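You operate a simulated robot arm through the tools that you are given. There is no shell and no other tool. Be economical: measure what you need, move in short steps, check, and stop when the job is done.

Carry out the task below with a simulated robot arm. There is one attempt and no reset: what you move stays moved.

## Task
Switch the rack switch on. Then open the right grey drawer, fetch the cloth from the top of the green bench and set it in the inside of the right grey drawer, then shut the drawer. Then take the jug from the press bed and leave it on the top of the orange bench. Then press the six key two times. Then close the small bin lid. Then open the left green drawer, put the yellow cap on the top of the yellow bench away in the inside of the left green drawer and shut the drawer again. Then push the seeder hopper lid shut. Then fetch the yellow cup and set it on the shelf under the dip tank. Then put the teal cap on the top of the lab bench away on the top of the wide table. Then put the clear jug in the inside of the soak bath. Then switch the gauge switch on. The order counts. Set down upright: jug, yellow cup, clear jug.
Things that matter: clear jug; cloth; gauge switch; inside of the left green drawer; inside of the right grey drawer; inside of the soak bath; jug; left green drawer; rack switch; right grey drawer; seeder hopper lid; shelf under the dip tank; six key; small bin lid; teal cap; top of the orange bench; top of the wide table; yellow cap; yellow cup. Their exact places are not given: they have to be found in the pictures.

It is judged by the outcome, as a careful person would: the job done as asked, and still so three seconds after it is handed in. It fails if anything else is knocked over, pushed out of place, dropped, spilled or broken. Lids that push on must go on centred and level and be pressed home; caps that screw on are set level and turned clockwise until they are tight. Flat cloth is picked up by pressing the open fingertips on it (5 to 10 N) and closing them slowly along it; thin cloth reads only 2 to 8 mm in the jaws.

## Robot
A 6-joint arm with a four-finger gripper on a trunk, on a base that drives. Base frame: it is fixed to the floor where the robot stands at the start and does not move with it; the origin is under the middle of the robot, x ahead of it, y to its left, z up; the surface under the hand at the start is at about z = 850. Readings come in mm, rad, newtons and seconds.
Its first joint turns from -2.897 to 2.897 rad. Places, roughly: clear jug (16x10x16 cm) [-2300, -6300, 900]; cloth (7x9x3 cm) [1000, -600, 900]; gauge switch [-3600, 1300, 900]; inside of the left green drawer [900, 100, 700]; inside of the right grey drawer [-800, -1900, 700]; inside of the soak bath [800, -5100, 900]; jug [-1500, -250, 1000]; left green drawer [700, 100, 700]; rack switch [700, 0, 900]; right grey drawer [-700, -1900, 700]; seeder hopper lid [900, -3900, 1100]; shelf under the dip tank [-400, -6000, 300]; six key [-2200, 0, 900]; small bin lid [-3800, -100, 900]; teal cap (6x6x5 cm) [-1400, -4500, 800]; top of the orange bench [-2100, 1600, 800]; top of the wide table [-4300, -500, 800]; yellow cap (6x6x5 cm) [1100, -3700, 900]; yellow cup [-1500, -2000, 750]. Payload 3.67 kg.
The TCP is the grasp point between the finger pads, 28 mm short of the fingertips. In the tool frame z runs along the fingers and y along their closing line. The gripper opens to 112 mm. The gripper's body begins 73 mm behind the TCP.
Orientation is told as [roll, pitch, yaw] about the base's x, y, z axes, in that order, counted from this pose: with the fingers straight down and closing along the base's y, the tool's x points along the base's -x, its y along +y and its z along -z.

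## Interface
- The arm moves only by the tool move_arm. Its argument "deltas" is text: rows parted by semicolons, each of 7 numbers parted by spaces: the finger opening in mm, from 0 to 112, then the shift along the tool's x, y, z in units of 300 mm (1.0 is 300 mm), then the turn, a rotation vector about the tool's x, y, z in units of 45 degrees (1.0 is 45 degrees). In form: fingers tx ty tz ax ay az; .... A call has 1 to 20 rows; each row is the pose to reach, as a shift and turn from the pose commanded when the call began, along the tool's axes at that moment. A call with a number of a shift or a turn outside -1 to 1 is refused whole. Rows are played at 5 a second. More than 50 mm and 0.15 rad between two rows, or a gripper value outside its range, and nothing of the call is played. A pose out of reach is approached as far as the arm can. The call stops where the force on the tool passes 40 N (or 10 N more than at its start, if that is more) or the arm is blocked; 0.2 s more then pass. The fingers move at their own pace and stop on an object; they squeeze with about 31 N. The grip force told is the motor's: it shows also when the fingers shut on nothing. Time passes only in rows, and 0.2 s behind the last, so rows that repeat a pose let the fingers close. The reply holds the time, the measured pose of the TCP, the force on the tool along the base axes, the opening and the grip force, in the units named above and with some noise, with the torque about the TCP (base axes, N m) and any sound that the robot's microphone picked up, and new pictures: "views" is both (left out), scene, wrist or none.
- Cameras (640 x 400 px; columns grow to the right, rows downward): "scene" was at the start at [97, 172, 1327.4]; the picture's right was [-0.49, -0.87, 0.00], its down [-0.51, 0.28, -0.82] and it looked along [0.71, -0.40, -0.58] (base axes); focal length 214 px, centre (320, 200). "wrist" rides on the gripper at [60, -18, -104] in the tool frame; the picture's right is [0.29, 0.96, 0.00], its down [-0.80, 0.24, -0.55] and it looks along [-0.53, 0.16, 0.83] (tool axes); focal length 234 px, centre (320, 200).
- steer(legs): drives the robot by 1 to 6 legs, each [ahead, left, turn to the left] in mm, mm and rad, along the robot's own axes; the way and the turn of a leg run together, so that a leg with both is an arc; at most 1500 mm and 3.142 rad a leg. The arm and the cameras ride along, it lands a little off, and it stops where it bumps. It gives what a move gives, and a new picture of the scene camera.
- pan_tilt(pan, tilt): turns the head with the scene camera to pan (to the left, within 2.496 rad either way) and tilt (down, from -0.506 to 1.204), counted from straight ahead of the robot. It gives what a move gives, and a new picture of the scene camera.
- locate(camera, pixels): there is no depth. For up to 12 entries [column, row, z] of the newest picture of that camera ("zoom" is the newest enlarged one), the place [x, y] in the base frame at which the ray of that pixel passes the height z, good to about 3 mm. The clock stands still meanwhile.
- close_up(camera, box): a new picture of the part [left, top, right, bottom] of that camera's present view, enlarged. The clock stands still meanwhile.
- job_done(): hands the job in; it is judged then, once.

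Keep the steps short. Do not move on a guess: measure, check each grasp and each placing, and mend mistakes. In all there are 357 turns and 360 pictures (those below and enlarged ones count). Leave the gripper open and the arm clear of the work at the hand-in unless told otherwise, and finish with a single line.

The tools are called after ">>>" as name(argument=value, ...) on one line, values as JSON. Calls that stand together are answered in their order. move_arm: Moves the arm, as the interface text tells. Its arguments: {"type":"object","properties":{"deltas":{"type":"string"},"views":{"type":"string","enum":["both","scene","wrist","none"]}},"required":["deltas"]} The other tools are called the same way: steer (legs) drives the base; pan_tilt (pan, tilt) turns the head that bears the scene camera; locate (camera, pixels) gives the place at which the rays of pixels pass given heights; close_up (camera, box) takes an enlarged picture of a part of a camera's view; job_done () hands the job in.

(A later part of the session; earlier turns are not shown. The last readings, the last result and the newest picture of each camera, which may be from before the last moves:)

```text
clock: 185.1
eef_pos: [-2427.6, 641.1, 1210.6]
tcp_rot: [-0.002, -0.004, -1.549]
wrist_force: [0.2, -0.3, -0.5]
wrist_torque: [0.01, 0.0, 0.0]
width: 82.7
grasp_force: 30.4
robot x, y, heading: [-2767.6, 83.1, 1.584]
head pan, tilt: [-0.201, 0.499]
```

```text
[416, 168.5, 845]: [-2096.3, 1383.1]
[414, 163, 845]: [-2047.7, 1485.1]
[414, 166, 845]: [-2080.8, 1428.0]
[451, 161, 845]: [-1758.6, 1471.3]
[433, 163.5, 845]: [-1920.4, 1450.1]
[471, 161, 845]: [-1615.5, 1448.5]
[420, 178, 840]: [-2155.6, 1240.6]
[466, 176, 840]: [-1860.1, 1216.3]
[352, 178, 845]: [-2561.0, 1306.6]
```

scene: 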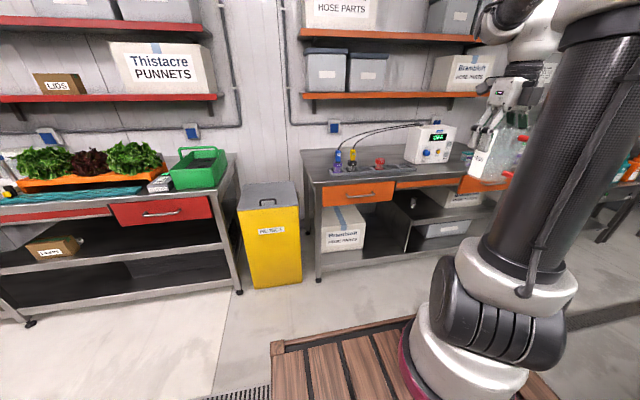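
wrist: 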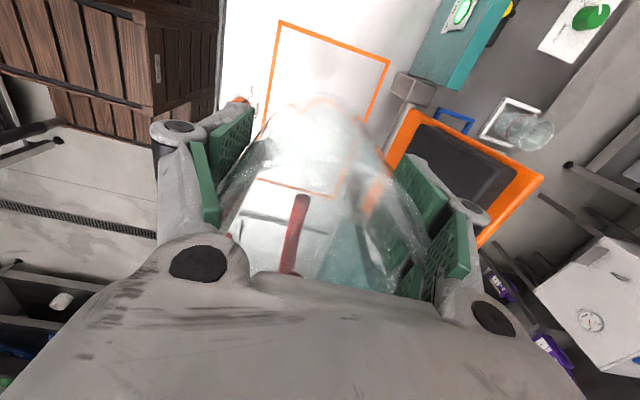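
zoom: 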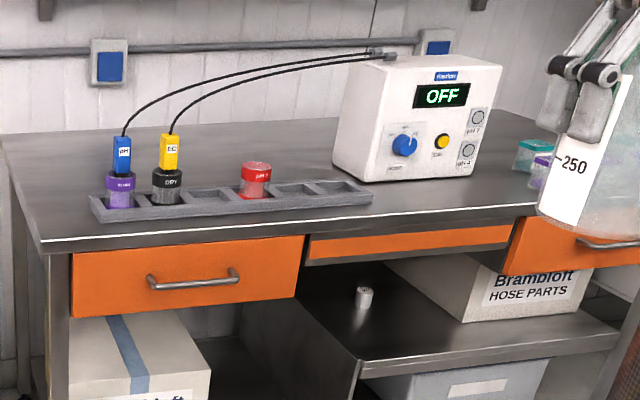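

Free space lies in front of the meter box, around (−1900, 1345). I'll check the reject bin and the island's rear edge before driving in.

>>> locate(camera="scene", pixels=[[247, 287, 0], [302, 281, 0], [318, 279, 0], [240, 292, 0]])

>>> pan_tilt(pan=-1.7, tilt=0.6)

```text
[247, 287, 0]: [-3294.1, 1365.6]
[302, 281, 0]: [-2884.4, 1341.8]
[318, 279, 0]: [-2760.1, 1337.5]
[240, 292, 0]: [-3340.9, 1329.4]
```

```text
clock: 186.7
eef_pos: [-2426.8, 642.3, 1210.9]
tcp_rot: [-0.002, -0.004, -1.55]
wrist_force: [0.1, 1.4, -0.4]
wrist_torque: [0.03, -0.04, -0.01]
width: 82.5
grasp_force: 31.1
robot x, y, heading: [-2769.4, 78.1, 1.58]
head pan, tilt: [-1.7, 0.6]
```

scene: 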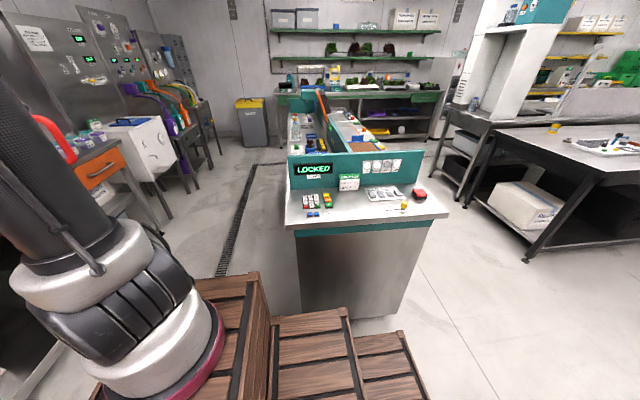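

>>> close_up(camera="scene", box=[280, 140, 460, 240])

>>> locate(camera="scene", pixels=[[289, 227, 850], [449, 213, 850], [285, 190, 850], [310, 200, 860], [385, 193, 860]])

```text
3.56 times, centred on (370, 190) of scene
```

zoom: 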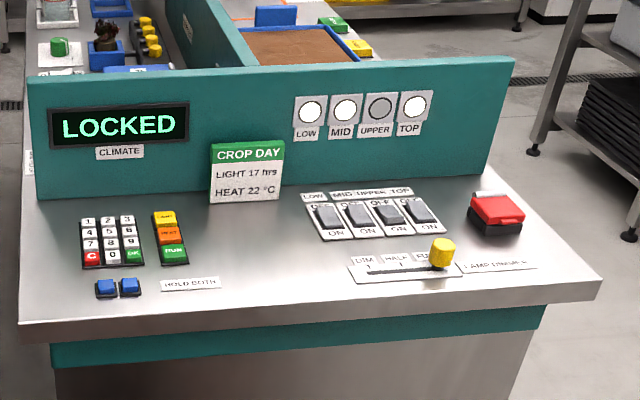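

```text
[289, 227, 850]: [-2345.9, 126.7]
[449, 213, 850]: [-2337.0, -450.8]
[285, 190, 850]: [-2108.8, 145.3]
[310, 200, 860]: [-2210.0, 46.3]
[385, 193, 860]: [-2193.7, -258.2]
```

The island's rear edge is at y 130, and the keypad at (−2210, 46) on its west end holds the six key for later. I'll drive ahead 705, then right 525, which puts the jug right over the free spot.

>>> steer(legs=[[700, 0, -0.01], [0, -525, 0]])

>>> pan_tilt(pan=-0.2, tilt=0.6)

```text
clock: 193.2
eef_pos: [-1917.2, 1355.1, 1212.0]
tcp_rot: [-0.002, -0.005, -1.556]
wrist_force: [-0.5, -0.1, -1.3]
wrist_torque: [0.0, 0.01, -0.01]
width: 82.8
grasp_force: 31.8
robot x, y, heading: [-2259.4, 795.6, 1.577]
head pan, tilt: [-1.7, 0.6]
```

scene: 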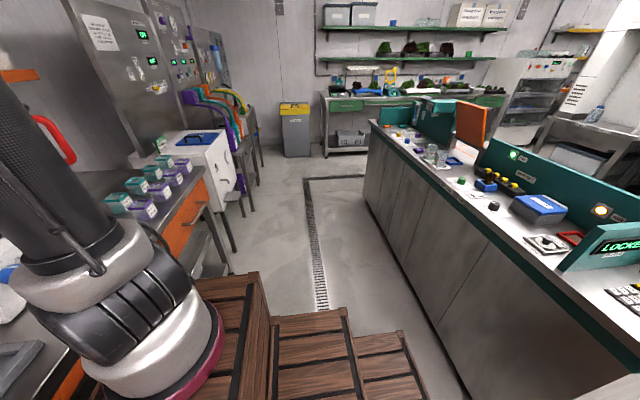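

```text
clock: 194.8
eef_pos: [-1917.3, 1355.0, 1211.9]
tcp_rot: [-0.003, -0.004, -1.557]
wrist_force: [-0.4, 0.4, -0.2]
wrist_torque: [0.02, 0.0, -0.01]
width: 82.8
grasp_force: 31.2
robot x, y, heading: [-2260.6, 796.8, 1.579]
head pan, tilt: [-0.201, 0.6]
```

scene: 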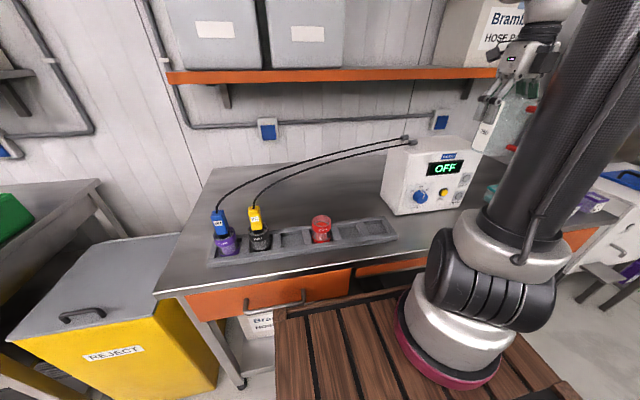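

>>> move_arm(deltas="0 0 0 0.1 0 0 0; 0 0 0 0.2 0 0 0", views="wrist")

>>> locate(camera="scene", pixels=[[395, 214, 845], [460, 205, 845], [398, 238, 845], [430, 255, 845], [490, 200, 845], [155, 290, 845], [410, 140, 1030]])

```text
clock: 195.4
eef_pos: [-1915.7, 1356.5, 1152.3]
tcp_rot: [-0.002, -0.004, -1.555]
wrist_force: [-0.7, -1.1, -1.8]
wrist_torque: [0.06, 0.0, -0.03]
width: 82.8
grasp_force: 31.1
robot x, y, heading: [-2260.6, 797.9, 1.577]
head pan, tilt: [-0.201, 0.6]
```

wrist: 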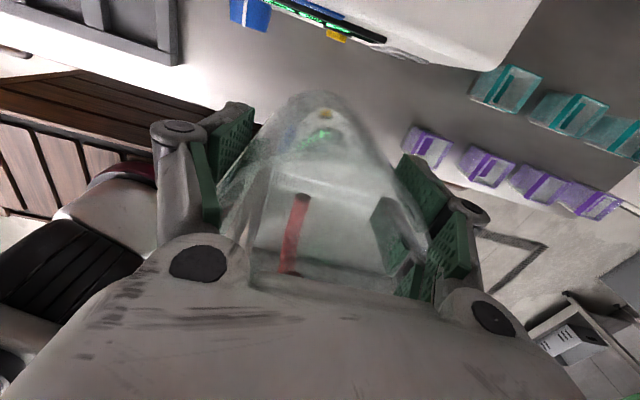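

```text
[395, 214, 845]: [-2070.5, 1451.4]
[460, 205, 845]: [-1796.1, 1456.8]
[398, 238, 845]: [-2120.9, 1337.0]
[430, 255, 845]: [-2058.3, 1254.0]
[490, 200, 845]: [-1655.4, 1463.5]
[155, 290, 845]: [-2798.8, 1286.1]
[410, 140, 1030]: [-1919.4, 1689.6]
```

>>> locate(camera="wrist", pixels=[[405, 150, 880], [405, 150, 845], [440, 65, 850], [330, 40, 900], [180, 60, 850], [240, 100, 845], [470, 205, 845]])

```text
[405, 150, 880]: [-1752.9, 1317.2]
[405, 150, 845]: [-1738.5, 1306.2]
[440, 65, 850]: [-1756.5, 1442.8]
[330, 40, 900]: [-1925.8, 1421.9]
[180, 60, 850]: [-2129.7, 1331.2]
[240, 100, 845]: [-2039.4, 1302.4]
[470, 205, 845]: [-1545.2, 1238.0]
```

The spot is clear: box front at y 1450, nearest cup at x −1755. I'll shift 25 mm toward the edge, descend to z 960, then creep down to contact.

>>> move_arm(deltas="0 -0.08 0 0.1 0 0 0; 0 -0.08 0 0.23 0 0 0; 0 -0.08 0 0.36 0 0 0; 0 -0.08 0 0.49 0 0 0; 0 -0.08 0 0.6 0 0 0; 0 -0.08 0 0.64 0 0 0; 0 -0.08 0 0.64 0 0 0", views="wrist")

>>> move_arm(deltas="0 0 0 0.02 0 0 0; 0 0 0 0.04 0 0 0; 0 0 0 0.055 0 0 0; 0 0 0 0.07 0 0 0; 0 0 0 0.085 0 0 0; 0 0 0 0.1 0 0 0; 0 0 0 0.115 0 0 0; 0 0 0 0.13 0 0 0")

```text
clock: 197.0
eef_pos: [-1917.7, 1330.4, 959.9]
tcp_rot: [-0.001, -0.003, -1.557]
wrist_force: [-1.6, 0.4, 0.4]
wrist_torque: [0.03, 0.03, 0.0]
width: 82.7
grasp_force: 31.1
robot x, y, heading: [-2261.7, 797.2, 1.575]
head pan, tilt: [-0.201, 0.6]
```

wrist: 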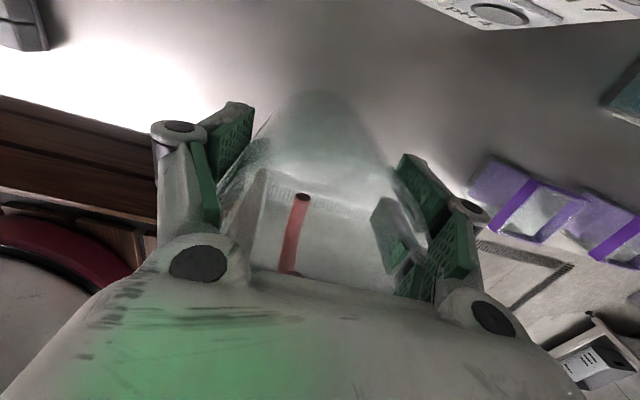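

```text
clock: 198.0
eef_pos: [-1917.2, 1332.0, 941.5]
tcp_rot: [0.001, 0.0, -1.554]
wrist_force: [-4.6, -4.3, 19.3]
wrist_torque: [-0.32, 0.38, -0.02]
width: 83.2
grasp_force: 30.4
robot x, y, heading: [-2260.0, 794.5, 1.573]
head pan, tilt: [-0.201, 0.6]
stopped in row 4: the force on the tool passed its limit at 47 N (the readings are from after the stop); the commanded pose is now the measured one
```

scene: 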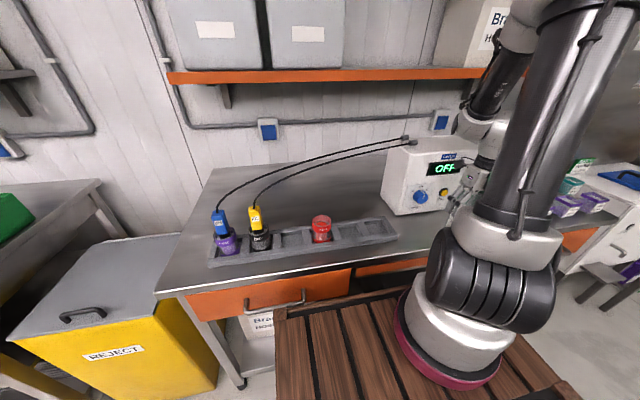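
wrist: 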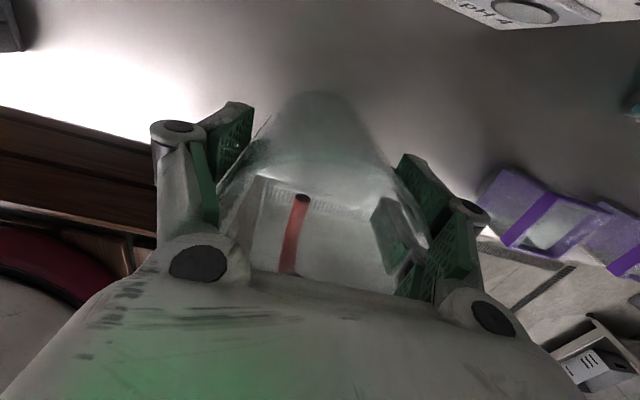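

It has touched down with force upward and little torque. I'll release to 104 mm and lift straight up.

>>> move_arm(deltas="83 0 0 -0.004 0 0 0; 92 0 0 -0.004 0 0 0; 104 0 0 -0.004 0 0 0; 104 0 0 -0.004 0 0 0; 104 0 0 -0.1 0 0 0; 104 0 0 -0.22 0 0 0; 104 0 0 -0.36 0 0 0; 104 0 0 -0.5 0 0 0; 104 0 0 -0.65 0 0 0; 104 0 0 -0.8 0 0 0; 104 0 0 -0.95 0 0 0")

```text
clock: 200.4
eef_pos: [-1916.5, 1331.9, 1226.5]
tcp_rot: [0.0, -0.001, -1.555]
wrist_force: [-0.9, 0.5, -0.3]
wrist_torque: [-0.01, 0.01, -0.01]
width: 104.0
grasp_force: 0.1
robot x, y, heading: [-2259.8, 801.3, 1.576]
head pan, tilt: [-0.201, 0.6]
```

scene: 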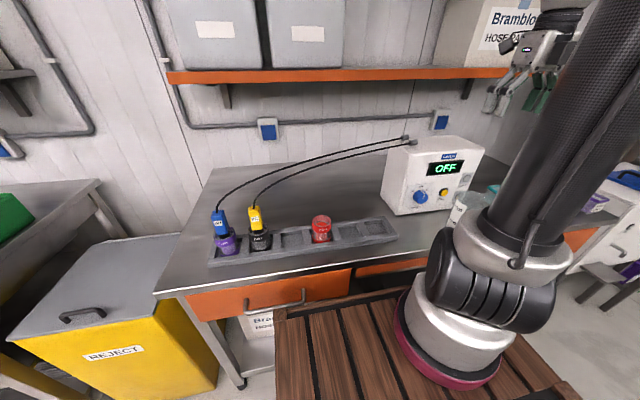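
wrist: 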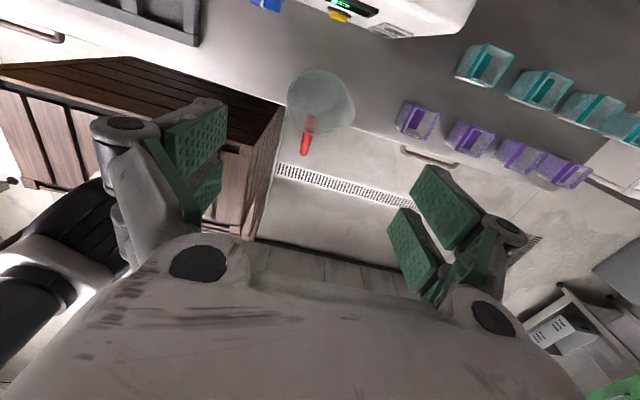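

>>> close_up(camera="wrist", box=[240, 40, 420, 180])

>>> locate(camera="wrist", pixels=[[420, 139, 850], [270, 100, 850], [320, 85, 850]])

```text
2.86 times, centred on (330, 110) of wrist
```

zoom: 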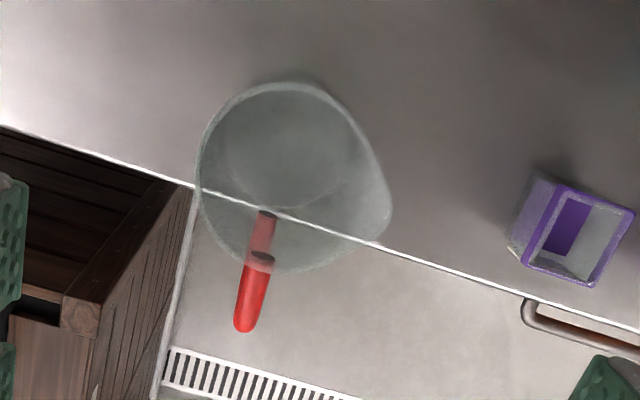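

```text
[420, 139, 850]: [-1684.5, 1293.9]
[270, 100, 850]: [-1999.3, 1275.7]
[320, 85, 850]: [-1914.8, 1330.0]
```

The jug stands upright on the bench with its whole base on the top. Next is the six key. I'll back off 100 mm, turn around to face −y, and look at the keypad.

>>> steer(legs=[[-100, 0, 0], [0, 0, 3.14]])

>>> pan_tilt(pan=0.2, tilt=0.8)

```text
clock: 208.8
eef_pos: [-2624.6, 173.4, 1226.4]
tcp_rot: [0.0, -0.002, 1.55]
wrist_force: [-0.3, 0.4, 0.1]
wrist_torque: [-0.01, -0.01, 0.0]
width: 103.9
grasp_force: 0.0
robot x, y, heading: [-2262.4, 695.0, -1.605]
head pan, tilt: [-0.201, 0.6]
```

scene: 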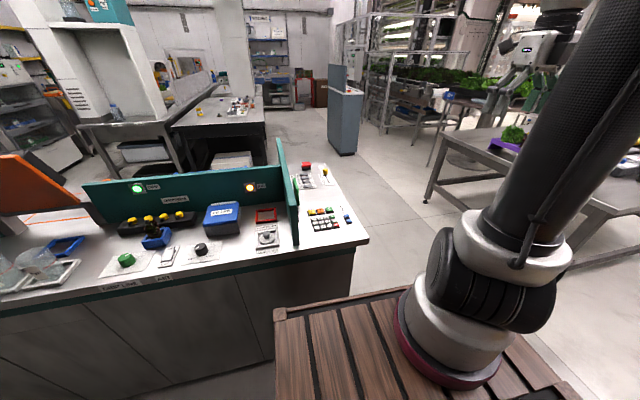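

```text
clock: 209.7
eef_pos: [-2624.5, 173.1, 1225.9]
tcp_rot: [0.0, -0.001, 1.549]
wrist_force: [0.3, 0.2, 0.2]
wrist_torque: [-0.03, 0.01, -0.02]
width: 104.0
grasp_force: 0.0
robot x, y, heading: [-2259.9, 694.5, -1.601]
head pan, tilt: [0.201, 0.799]
```

scene: 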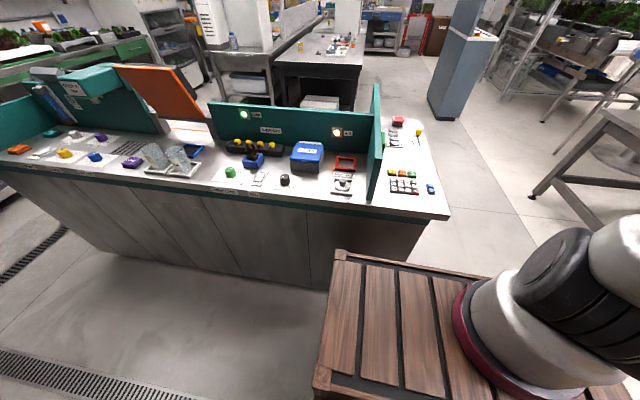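

>>> close_up(camera="scene", box=[375, 150, 455, 215])

```text
6.15 times, centred on (415, 182) of scene
```

zoom: 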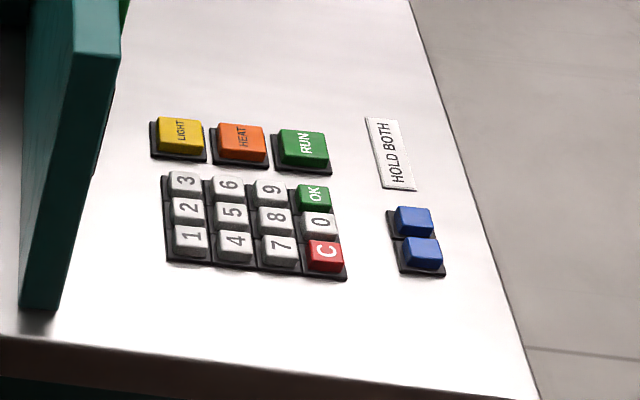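

>>> locate(camera="scene", pixels=[[400, 179.9, 865], [400, 179.9, 855], [401.2, 189, 865], [400.7, 184.1, 865], [393.5, 179.3, 865], [407, 180.5, 865], [373, 190, 860]])

```text
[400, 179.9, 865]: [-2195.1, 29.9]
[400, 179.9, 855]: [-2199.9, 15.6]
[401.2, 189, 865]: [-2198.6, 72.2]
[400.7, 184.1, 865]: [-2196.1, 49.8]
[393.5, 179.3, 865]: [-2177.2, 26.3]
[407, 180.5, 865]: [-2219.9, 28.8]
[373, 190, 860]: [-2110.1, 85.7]
```

The six key is at zoom (228,187), around (−2197, 28). The keys are on a 22 mm pitch, so I'll press with one tilted fingertip edge. First I'll unwind the wrist and bring the closed fingers over the pad.

>>> move_arm(deltas="0 0.02 -0.06 0 0 0 -0.17; 0 0.04 -0.12 0 0 0 -0.34; 0 0.06 -0.18 0 0 0 -0.51; 0 0.08 -0.24 0 0 0 -0.68; 0 0.1 -0.3 0 0 0 -0.85; 0 0.12 -0.357 0 0 0 -1", views="none")

>>> move_arm(deltas="0 0.055 -0.03 0 0 0 -0.17; 0 0.11 -0.06 0 0 0 -0.34; 0 0.165 -0.09 0 0 0 -0.51; 0 0.22 -0.12 0 0 0 -0.68; 0 0.28 -0.15 0 0 0 -0.85; 0 0.333 -0.175 0 0 0 -1", views="none")

>>> move_arm(deltas="0 0.06 0.02 0 0 0 -0.17; 0 0.12 0.04 0 0 0 -0.34; 0 0.18 0.06 0 0 0 -0.51; 0 0.24 0.08 0 0 0 -0.68; 0 0.3 0.1 0 0 0 -0.85; 0 0.359 0.113 0 0 0 -1", views="none")

>>> move_arm(deltas="0 0.03 0.055 0 0 0 -0.17; 0 0.06 0.11 0 0 0 -0.34; 0 0.09 0.165 0 0 0 -0.51; 0 0.12 0.22 0 0 0 -0.68; 0 0.15 0.28 0 0 0 -0.85; 0 0.174 0.333 0 0 0 -1; 0 0.174 0.333 0 0 0 -1")

```text
clock: 211.1
eef_pos: [-2518.0, 135.1, 1226.0]
tcp_rot: [0.0, -0.003, 2.338]
wrist_force: [0.2, 0.0, -0.8]
wrist_torque: [0.01, 0.03, 0.0]
width: 0.0
grasp_force: 30.9
robot x, y, heading: [-2261.7, 695.7, -1.601]
head pan, tilt: [0.201, 0.799]
```

```text
clock: 212.5
eef_pos: [-2411.1, 98.8, 1226.5]
tcp_rot: [-0.002, -0.001, 3.121]
wrist_force: [0.1, -0.6, -0.2]
wrist_torque: [0.02, 0.0, 0.0]
width: 0.0
grasp_force: 30.5
robot x, y, heading: [-2257.5, 693.8, -1.604]
head pan, tilt: [0.201, 0.799]
```

```text
clock: 213.9
eef_pos: [-2303.6, 63.3, 1225.5]
tcp_rot: [-0.001, -0.001, -2.377]
wrist_force: [0.0, -0.1, 0.4]
wrist_torque: [0.0, -0.01, -0.01]
width: 0.0
grasp_force: 31.1
robot x, y, heading: [-2259.2, 696.8, -1.601]
head pan, tilt: [0.201, 0.799]
```

```text
clock: 215.5
eef_pos: [-2196.4, 26.3, 1227.0]
tcp_rot: [0.002, 0.002, -1.591]
wrist_force: [0.0, 0.2, -0.2]
wrist_torque: [0.0, -0.02, 0.01]
width: 0.2
grasp_force: 30.5
robot x, y, heading: [-2260.4, 698.4, -1.603]
head pan, tilt: [0.201, 0.799]
```

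scene: 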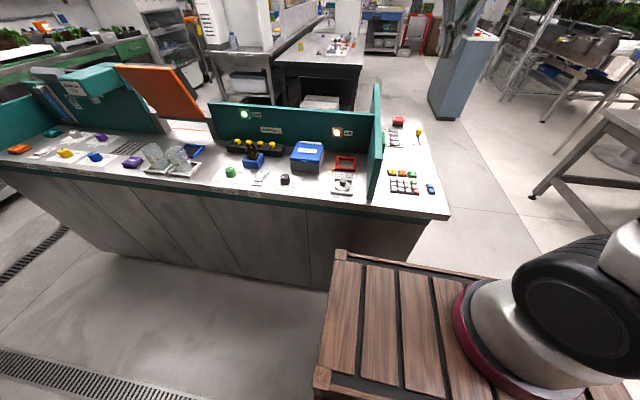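
wrist: 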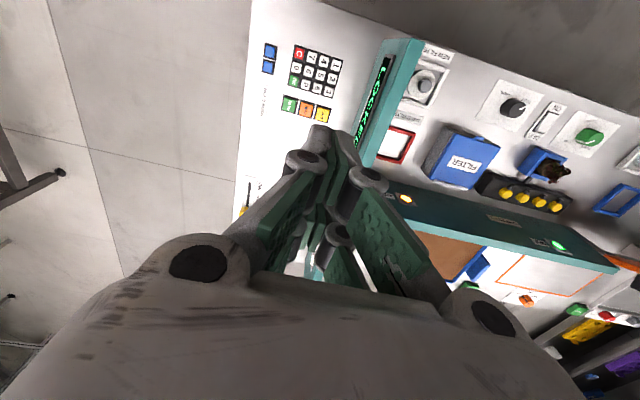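

>>> close_up(camera="wrist", box=[260, 30, 360, 130])

```text
4.00 times, centred on (310, 80) of wrist
```

zoom: 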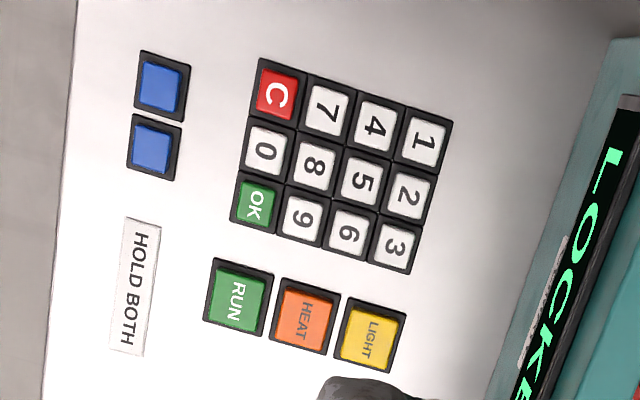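

>>> locate(camera="wrist", pixels=[[317, 88, 865], [317, 88, 855], [317, 88, 875], [320.2, 75.5, 865], [328.7, 91, 865], [304.8, 84.5, 865], [312, 107, 865], [375, 100, 1000]])

```text
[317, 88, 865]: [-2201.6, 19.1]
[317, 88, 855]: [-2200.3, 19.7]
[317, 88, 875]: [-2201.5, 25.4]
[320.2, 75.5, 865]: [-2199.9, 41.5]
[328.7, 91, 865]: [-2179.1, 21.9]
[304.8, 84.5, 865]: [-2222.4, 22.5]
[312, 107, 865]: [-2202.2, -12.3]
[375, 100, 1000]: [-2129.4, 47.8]
```

Both views put the six key at about (−2200, 20, 858). I'll descend to z about 935 with a 25° tilt that leans away from the display panel.

>>> move_arm(deltas="0 -0.031 -0.021 0.14 -0.11 0 -0.025; 0 -0.031 -0.021 0.28 -0.22 0 -0.025; 0 -0.031 -0.021 0.42 -0.33 0 -0.025; 0 -0.031 -0.021 0.56 -0.44 0 -0.025; 0 -0.031 -0.021 0.7 -0.555 0 -0.025; 0 -0.031 -0.021 0.84 -0.555 0 -0.025; 0 -0.031 -0.021 0.97 -0.555 0 -0.025; 0 -0.031 -0.021 0.97 -0.555 0 -0.025", views="wrist")

>>> close_up(camera="wrist", box=[240, 40, 420, 180])

```text
clock: 217.3
eef_pos: [-2205.0, 19.3, 934.0]
tcp_rot: [0.437, -0.003, -1.573]
wrist_force: [-0.5, -0.2, -0.1]
wrist_torque: [0.01, 0.03, 0.0]
width: 0.0
grasp_force: 30.9
robot x, y, heading: [-2260.2, 694.8, -1.597]
head pan, tilt: [0.201, 0.799]
```

wrist: 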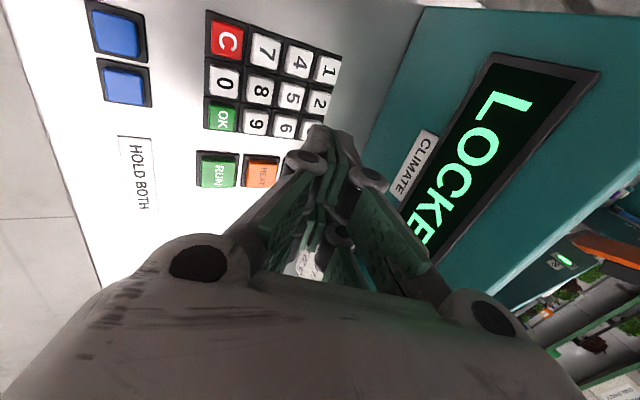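

```text
2.86 times, centred on (330, 110) of wrist
```

zoom: 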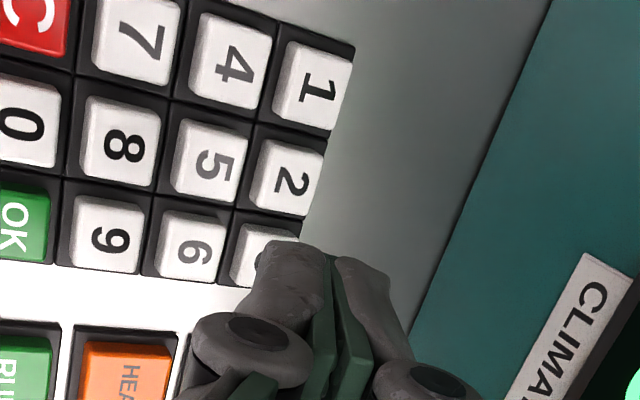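

>>> locate(camera="wrist", pixels=[[285.6, 125, 858], [285.6, 125, 850], [285.6, 125, 865], [316, 129, 858], [297, 93, 858]])

```text
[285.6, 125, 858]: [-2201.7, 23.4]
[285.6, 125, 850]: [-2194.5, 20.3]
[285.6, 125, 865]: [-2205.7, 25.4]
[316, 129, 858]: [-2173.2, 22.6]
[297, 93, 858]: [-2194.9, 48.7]
```

Position confirmed at (−2200, 22). I'll lower to just above the key and then press in 1 mm steps.

>>> move_arm(deltas="0 0 -0.02 0.043 0 0 0; 0 0 -0.04 0.086 0 0 0; 0 0 -0.055 0.118 0 0 0; 0 0 -0.058 0.124 0 0 0; 0 0 -0.0594 0.127 0 0 0; 0 0 -0.0608 0.13 0 0 0; 0 0 -0.0622 0.133 0 0 0; 0 0 -0.0636 0.136 0 0 0", views="wrist")

```text
clock: 219.1
eef_pos: [-2203.7, 17.8, 889.6]
tcp_rot: [0.438, -0.002, -1.574]
wrist_force: [0.1, 0.5, 0.6]
wrist_torque: [0.02, 0.03, 0.01]
width: 0.1
grasp_force: 31.2
robot x, y, heading: [-2259.4, 693.5, -1.603]
head pan, tilt: [0.201, 0.799]
```

wrist: 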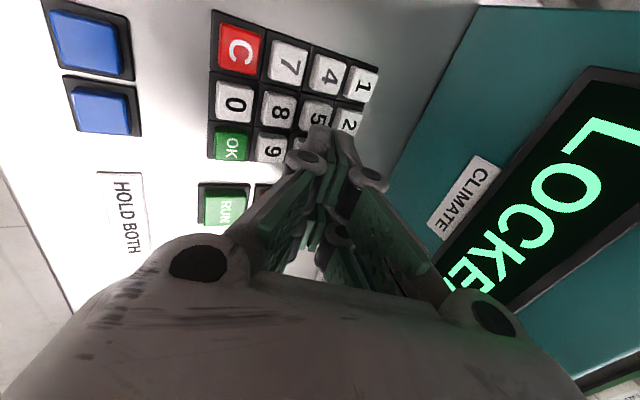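

No contact yet. I'll go down in 0.75 mm steps.

>>> move_arm(deltas="0 0 -0.001 0.0023 0 0 0; 0 0 -0.002 0.0046 0 0 0; 0 0 -0.003 0.0069 0 0 0; 0 0 -0.0042 0.009 0 0 0; 0 0 -0.0053 0.0113 0 0 0", views="none")

```text
clock: 220.3
eef_pos: [-2204.0, 16.2, 886.4]
tcp_rot: [0.438, -0.004, -1.574]
wrist_force: [-0.9, 1.0, 0.7]
wrist_torque: [0.01, -0.01, 0.01]
width: 0.0
grasp_force: 31.0
robot x, y, heading: [-2258.3, 695.7, -1.6]
head pan, tilt: [0.201, 0.799]
```

>>> move_arm(deltas="0 0 -0.001 0.0023 0 0 0; 0 0 -0.002 0.0046 0 0 0; 0 0 -0.003 0.0069 0 0 0", views="none")

>>> move_arm(deltas="0 0 -0.001 0.0023 0 0 0; 0 0 -0.002 0.0046 0 0 0", views="none")

```text
clock: 221.1
eef_pos: [-2204.2, 17.9, 883.3]
tcp_rot: [0.436, -0.002, -1.574]
wrist_force: [1.3, 0.1, 1.5]
wrist_torque: [0.03, -0.02, -0.01]
width: 0.0
grasp_force: 31.0
robot x, y, heading: [-2262.4, 695.1, -1.6]
head pan, tilt: [0.201, 0.799]
```

```text
clock: 221.7
eef_pos: [-2203.5, 17.2, 882.6]
tcp_rot: [0.434, -0.005, -1.573]
wrist_force: [-1.0, -1.2, 3.0]
wrist_torque: [0.03, 0.02, 0.01]
width: 0.0
grasp_force: 31.3
robot x, y, heading: [-2261.1, 693.5, -1.6]
head pan, tilt: [0.201, 0.799]
heard: click, click
```

I heard "click, click". Before pressing again I'll look at the display and the keypad.

>>> close_up(camera="wrist", box=[220, 20, 420, 180])

>>> close_up(camera="scene", box=[345, 130, 445, 210])

```text
2.50 times, centred on (320, 100) of wrist
```

zoom: 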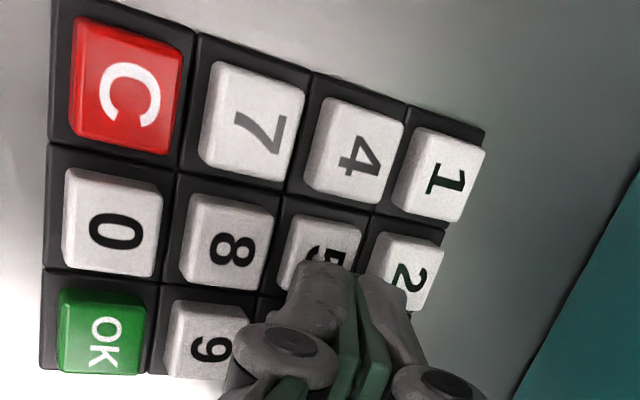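

```text
5.00 times, centred on (395, 170) of scene
```

zoom: 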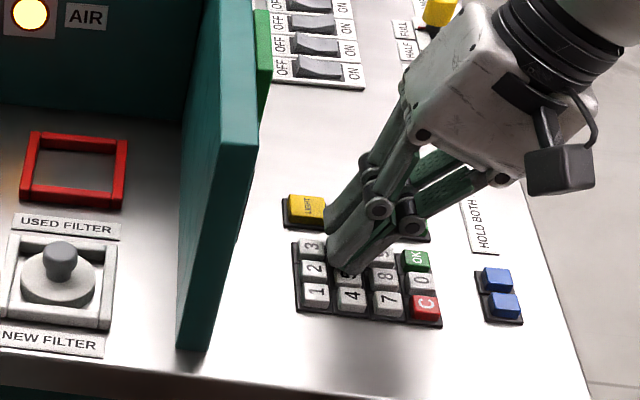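

The tip seems to sit across the 5/6 boundary in both views. I'll lift straight off and check the display and keys.

>>> move_arm(deltas="0 0 0.02 -0.043 0 0 0; 0 0 0.056 -0.12 0 0 0; 0 0 0.084 -0.18 0 0 0", views="both")

>>> close_up(camera="wrist", box=[200, 0, 440, 180])

>>> close_up(camera="scene", box=[365, 130, 445, 210])

```text
clock: 222.5
eef_pos: [-2203.1, 20.1, 942.0]
tcp_rot: [0.435, -0.001, -1.572]
wrist_force: [0.3, -0.3, 0.0]
wrist_torque: [0.01, 0.02, 0.01]
width: 0.0
grasp_force: 30.6
robot x, y, heading: [-2263.5, 698.3, -1.602]
head pan, tilt: [0.201, 0.799]
```

scene: 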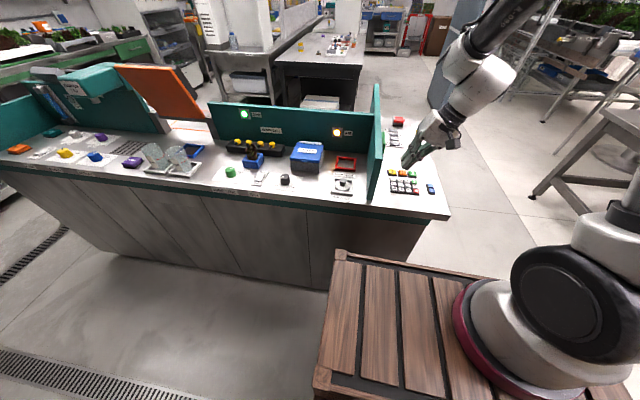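
wrist: 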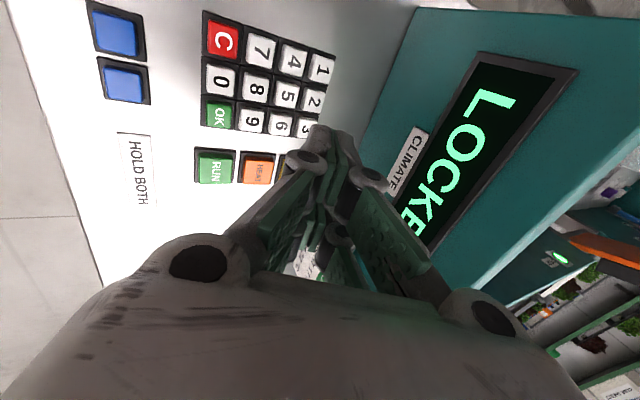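

```text
2.22 times, centred on (320, 90) of wrist
```

zoom: 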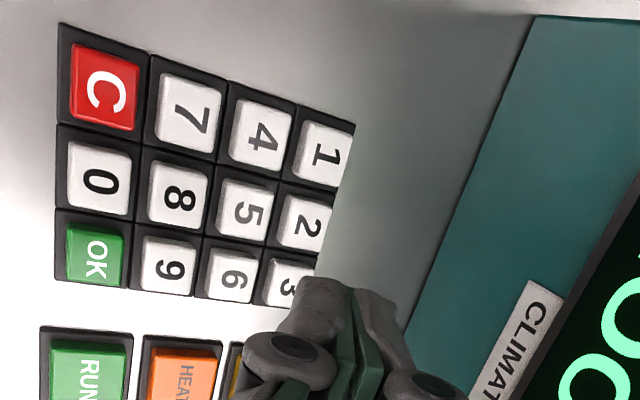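

```text
5.00 times, centred on (405, 170) of scene
```

zoom: 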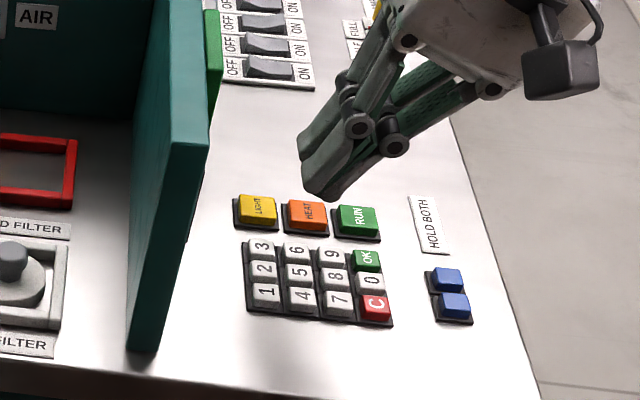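

>>> locate(camera="scene", pixels=[[405.4, 169.6, 912], [401.5, 166.5, 913], [400, 180.6, 853], [400.4, 184.6, 853], [400.7, 184.4, 853]])

>>> close_up(camera="scene", box=[392, 148, 422, 178])

```text
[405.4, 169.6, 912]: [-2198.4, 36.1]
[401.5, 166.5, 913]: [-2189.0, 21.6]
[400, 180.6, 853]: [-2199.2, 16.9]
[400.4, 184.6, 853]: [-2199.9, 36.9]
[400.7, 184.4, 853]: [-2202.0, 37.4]
```

```text
13.33 times, centred on (407, 163) of scene
```

zoom: 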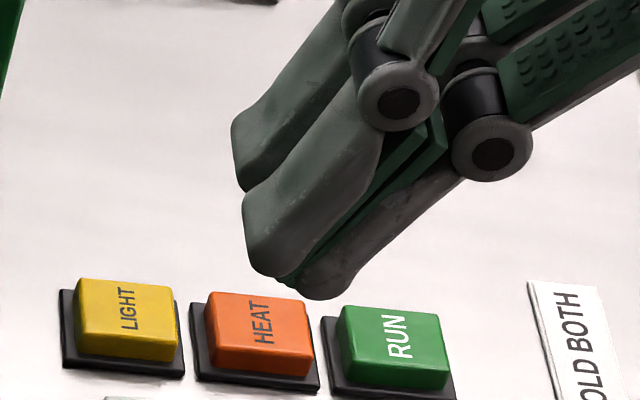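

In the scene camera the tip's near edge was at y ≈ 37 (middle of key 5) while the 6 is at y ≈ 17, so the finger really sits about 10 mm toward +y of what I assumed. The display is unchanged. I'll shift 10 mm to −y so only the six is under the tip, and press once more, listening.

>>> move_arm(deltas="0 -0.034 0 0 0 0 0; 0 -0.034 -0.03 0.064 0 0 0; 0 -0.034 -0.06 0.128 0 0 0; 0 -0.034 -0.072 0.154 0 0 0; 0 -0.034 -0.0765 0.164 0 0 0; 0 -0.034 -0.0765 0.164 0 0 0", views="both")

>>> close_up(camera="scene", box=[380, 155, 430, 205])

```text
clock: 223.9
eef_pos: [-2203.5, 7.9, 888.1]
tcp_rot: [0.433, -0.003, -1.574]
wrist_force: [0.6, 0.1, -0.6]
wrist_torque: [-0.04, 0.04, -0.01]
width: 0.0
grasp_force: 31.2
robot x, y, heading: [-2260.0, 692.2, -1.603]
head pan, tilt: [0.201, 0.799]
```

scene: 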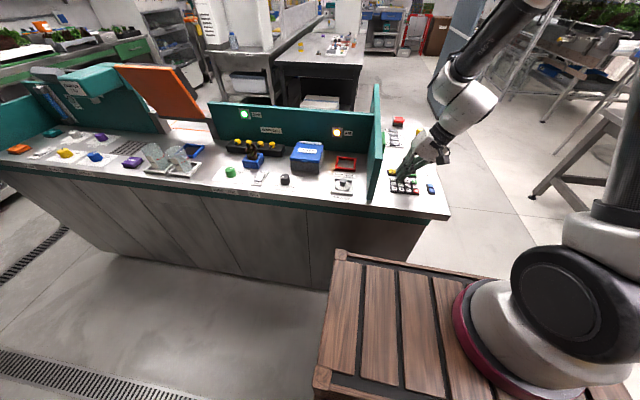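
wrist: 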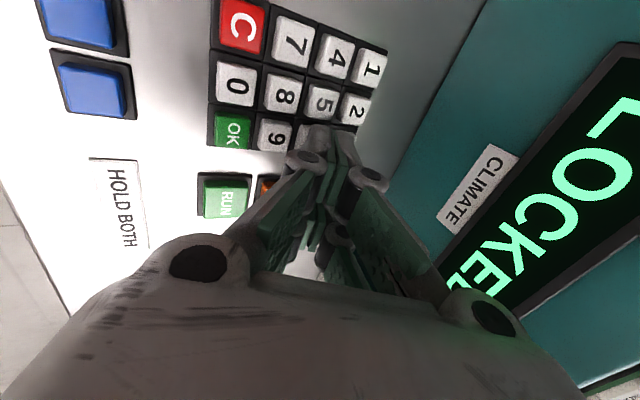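

```text
8.00 times, centred on (405, 180) of scene
```

zoom: 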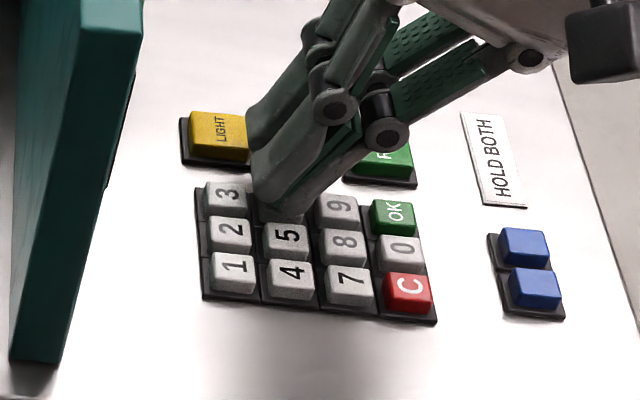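

Now the tip covers only the six; the 5 is fully visible. I'll shift 2 mm more and press in small steps.

>>> move_arm(deltas="0 -0.007 -0.003 0.006 0 0 0; 0 -0.007 -0.0045 0.0095 0 0 0; 0 -0.007 -0.0055 0.012 0 0 0; 0 -0.007 -0.0065 0.014 0 0 0", views="none")

>>> move_arm(deltas="0 0 -0.001 0.0023 0 0 0; 0 0 -0.002 0.0046 0 0 0", views="none")

```text
clock: 224.9
eef_pos: [-2203.1, 6.3, 882.3]
tcp_rot: [0.436, -0.004, -1.576]
wrist_force: [1.0, 0.8, 2.8]
wrist_torque: [0.05, -0.01, 0.01]
width: 0.1
grasp_force: 31.3
robot x, y, heading: [-2262.6, 697.5, -1.603]
head pan, tilt: [0.201, 0.799]
heard: click, click
```

```text
clock: 225.5
eef_pos: [-2203.5, 3.6, 881.2]
tcp_rot: [0.436, -0.003, -1.573]
wrist_force: [0.7, 0.2, 4.9]
wrist_torque: [0.05, -0.05, 0.05]
width: 0.1
grasp_force: 31.1
robot x, y, heading: [-2264.9, 691.2, -1.598]
head pan, tilt: [0.201, 0.799]
```

Again "click, click". I'll look at which keys are down while I hold it.

>>> close_up(camera="scene", box=[385, 162, 420, 197])

>>> close_up(camera="wrist", box=[240, 60, 400, 180])

```text
11.43 times, centred on (402, 180) of scene
```

zoom: 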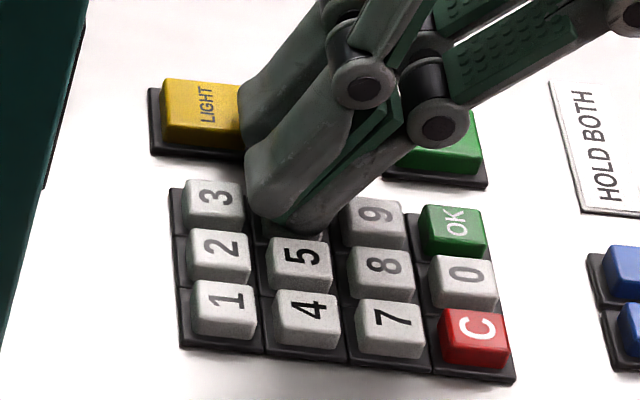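

```text
3.33 times, centred on (320, 120) of wrist
```

zoom: 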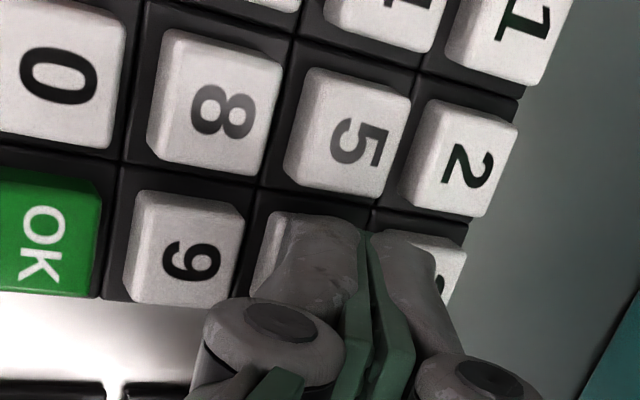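

>>> locate(camera="scene", pixels=[[402.2, 172.7, 853], [402.2, 176.3, 853], [400, 180.2, 853], [401.5, 183.5, 853], [399, 176.5, 853], [400, 178.5, 853]])

```text
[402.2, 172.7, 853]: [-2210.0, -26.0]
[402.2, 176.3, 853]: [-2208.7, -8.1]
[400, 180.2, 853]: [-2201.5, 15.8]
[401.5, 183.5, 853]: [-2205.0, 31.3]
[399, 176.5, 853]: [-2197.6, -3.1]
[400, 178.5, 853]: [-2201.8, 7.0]
```

Only the six is under the tip (HEAT's edge is about 8 mm away), so one press gives that double click. That makes two presses. I'll lift off and verify the pad.

>>> move_arm(deltas="0 0 0.03 -0.064 0 0 0; 0 0 0.08 -0.17 0 0 0; 0 0 0.14 -0.3 0 0 0; 0 0 0.2 -0.43 0 0 0; 0 0 0.26 -0.56 0 0 0; 0 0 0.32 -0.69 0 0 0")

>>> close_up(camera="wrist", box=[220, 20, 420, 160])

```text
clock: 226.9
eef_pos: [-2203.0, 6.6, 1112.0]
tcp_rot: [0.435, -0.002, -1.575]
wrist_force: [0.3, -0.1, 0.0]
wrist_torque: [0.07, -0.01, 0.05]
width: 0.0
grasp_force: 31.6
robot x, y, heading: [-2261.2, 696.7, -1.598]
head pan, tilt: [0.201, 0.799]
```

scene: 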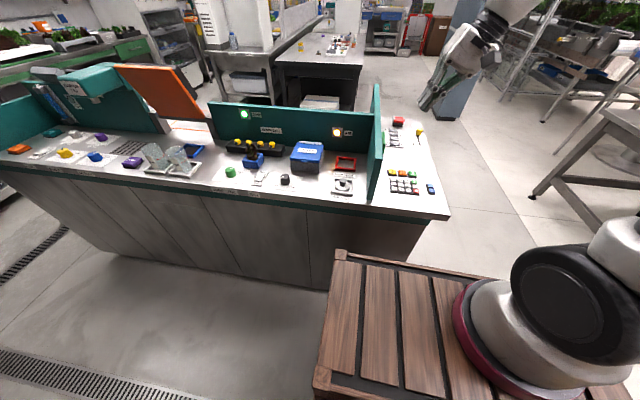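
wrist: 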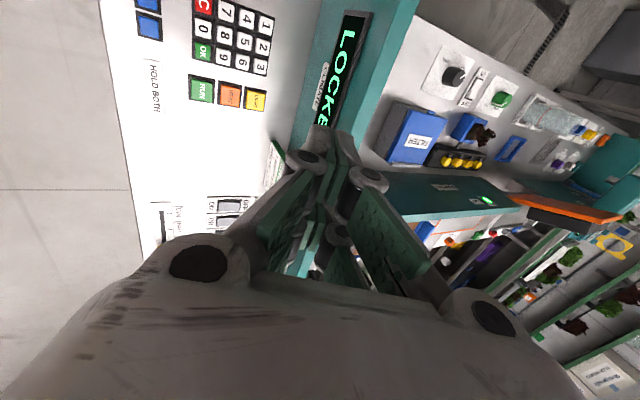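

```text
2.86 times, centred on (320, 90) of wrist
```

zoom: 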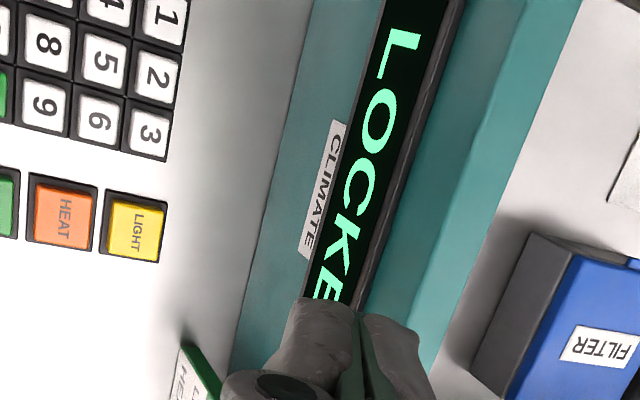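

The keys are back up and the panel is intact. Next is the small bin lid. I'll raise and straighten the arm, drive west of the island and face the wide table.

>>> move_arm(deltas="0 0 0.05 -0.1 0.11 0 0; 0 0 0.1 -0.2 0.22 0 0; 0 0 0.15 -0.3 0.33 0 0; 0 0 0.197 -0.42 0.44 0 0; 0 0 0.197 -0.42 0.555 0 0", views="none")

>>> steer(legs=[[0, -700, 0.02], [0, 0, -1.56], [0, 650, 0]])

>>> pan_tilt(pan=-0.1, tilt=0.6)

```text
clock: 228.1
eef_pos: [-2203.2, 5.4, 1249.4]
tcp_rot: [-0.002, -0.004, -1.574]
wrist_force: [-1.0, 0.0, -0.1]
wrist_torque: [0.01, -0.01, 0.01]
width: 0.1
grasp_force: 31.1
robot x, y, heading: [-2258.4, 699.5, -1.604]
head pan, tilt: [0.201, 0.799]
```

```text
clock: 238.9
eef_pos: [-3644.9, 0.6, 1248.4]
tcp_rot: [0.0, -0.004, -3.125]
wrist_force: [0.1, -0.2, 0.4]
wrist_torque: [0.0, 0.0, 0.01]
width: 0.1
grasp_force: 30.4
robot x, y, heading: [-2957.1, 68.5, 3.136]
head pan, tilt: [0.201, 0.799]
```

scene: 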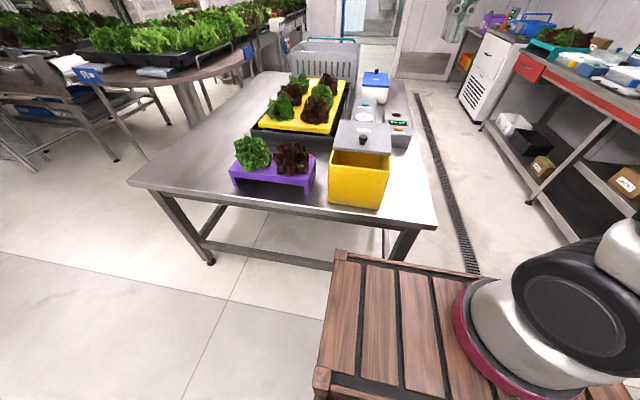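

```text
clock: 239.7
eef_pos: [-3645.6, 0.4, 1248.6]
tcp_rot: [0.001, -0.003, -3.128]
wrist_force: [0.4, 0.2, -0.1]
wrist_torque: [0.0, -0.03, 0.0]
width: 0.1
grasp_force: 31.0
robot x, y, heading: [-2957.2, 69.2, 3.13]
head pan, tilt: [-0.099, 0.6]
```

scene: 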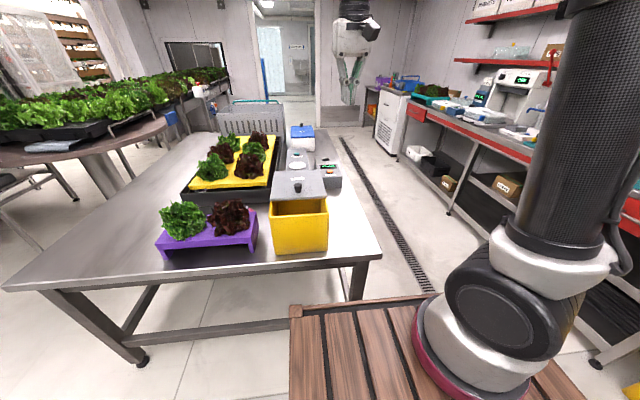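

>>> close_up(camera="scene", box=[230, 110, 390, 270])

>>> locate(camera="scene", pixels=[[275, 254, 790], [327, 250, 790], [271, 214, 900], [327, 210, 900], [275, 170, 960], [320, 168, 960], [297, 190, 950]])

>>> close_up(camera="wrist", box=[0, 0, 640, 400])

```text
2.50 times, centred on (310, 190) of scene
```

zoom: 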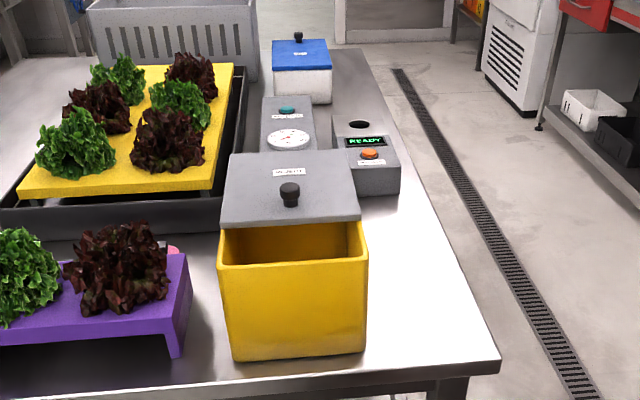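

```text
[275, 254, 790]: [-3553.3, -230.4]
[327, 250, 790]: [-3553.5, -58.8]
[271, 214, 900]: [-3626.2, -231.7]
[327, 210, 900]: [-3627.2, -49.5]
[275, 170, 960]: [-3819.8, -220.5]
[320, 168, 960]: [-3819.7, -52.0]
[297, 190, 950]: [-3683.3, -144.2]
```

```text
1.00 times, centred on (320, 200) of wrist (not enlarged: the box is as wide or as high as the picture)
```

zoom: 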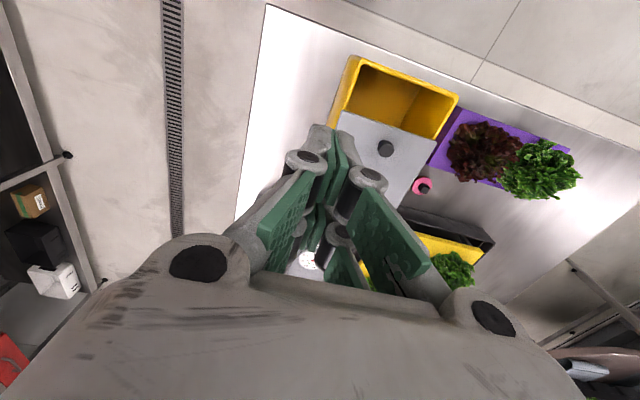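

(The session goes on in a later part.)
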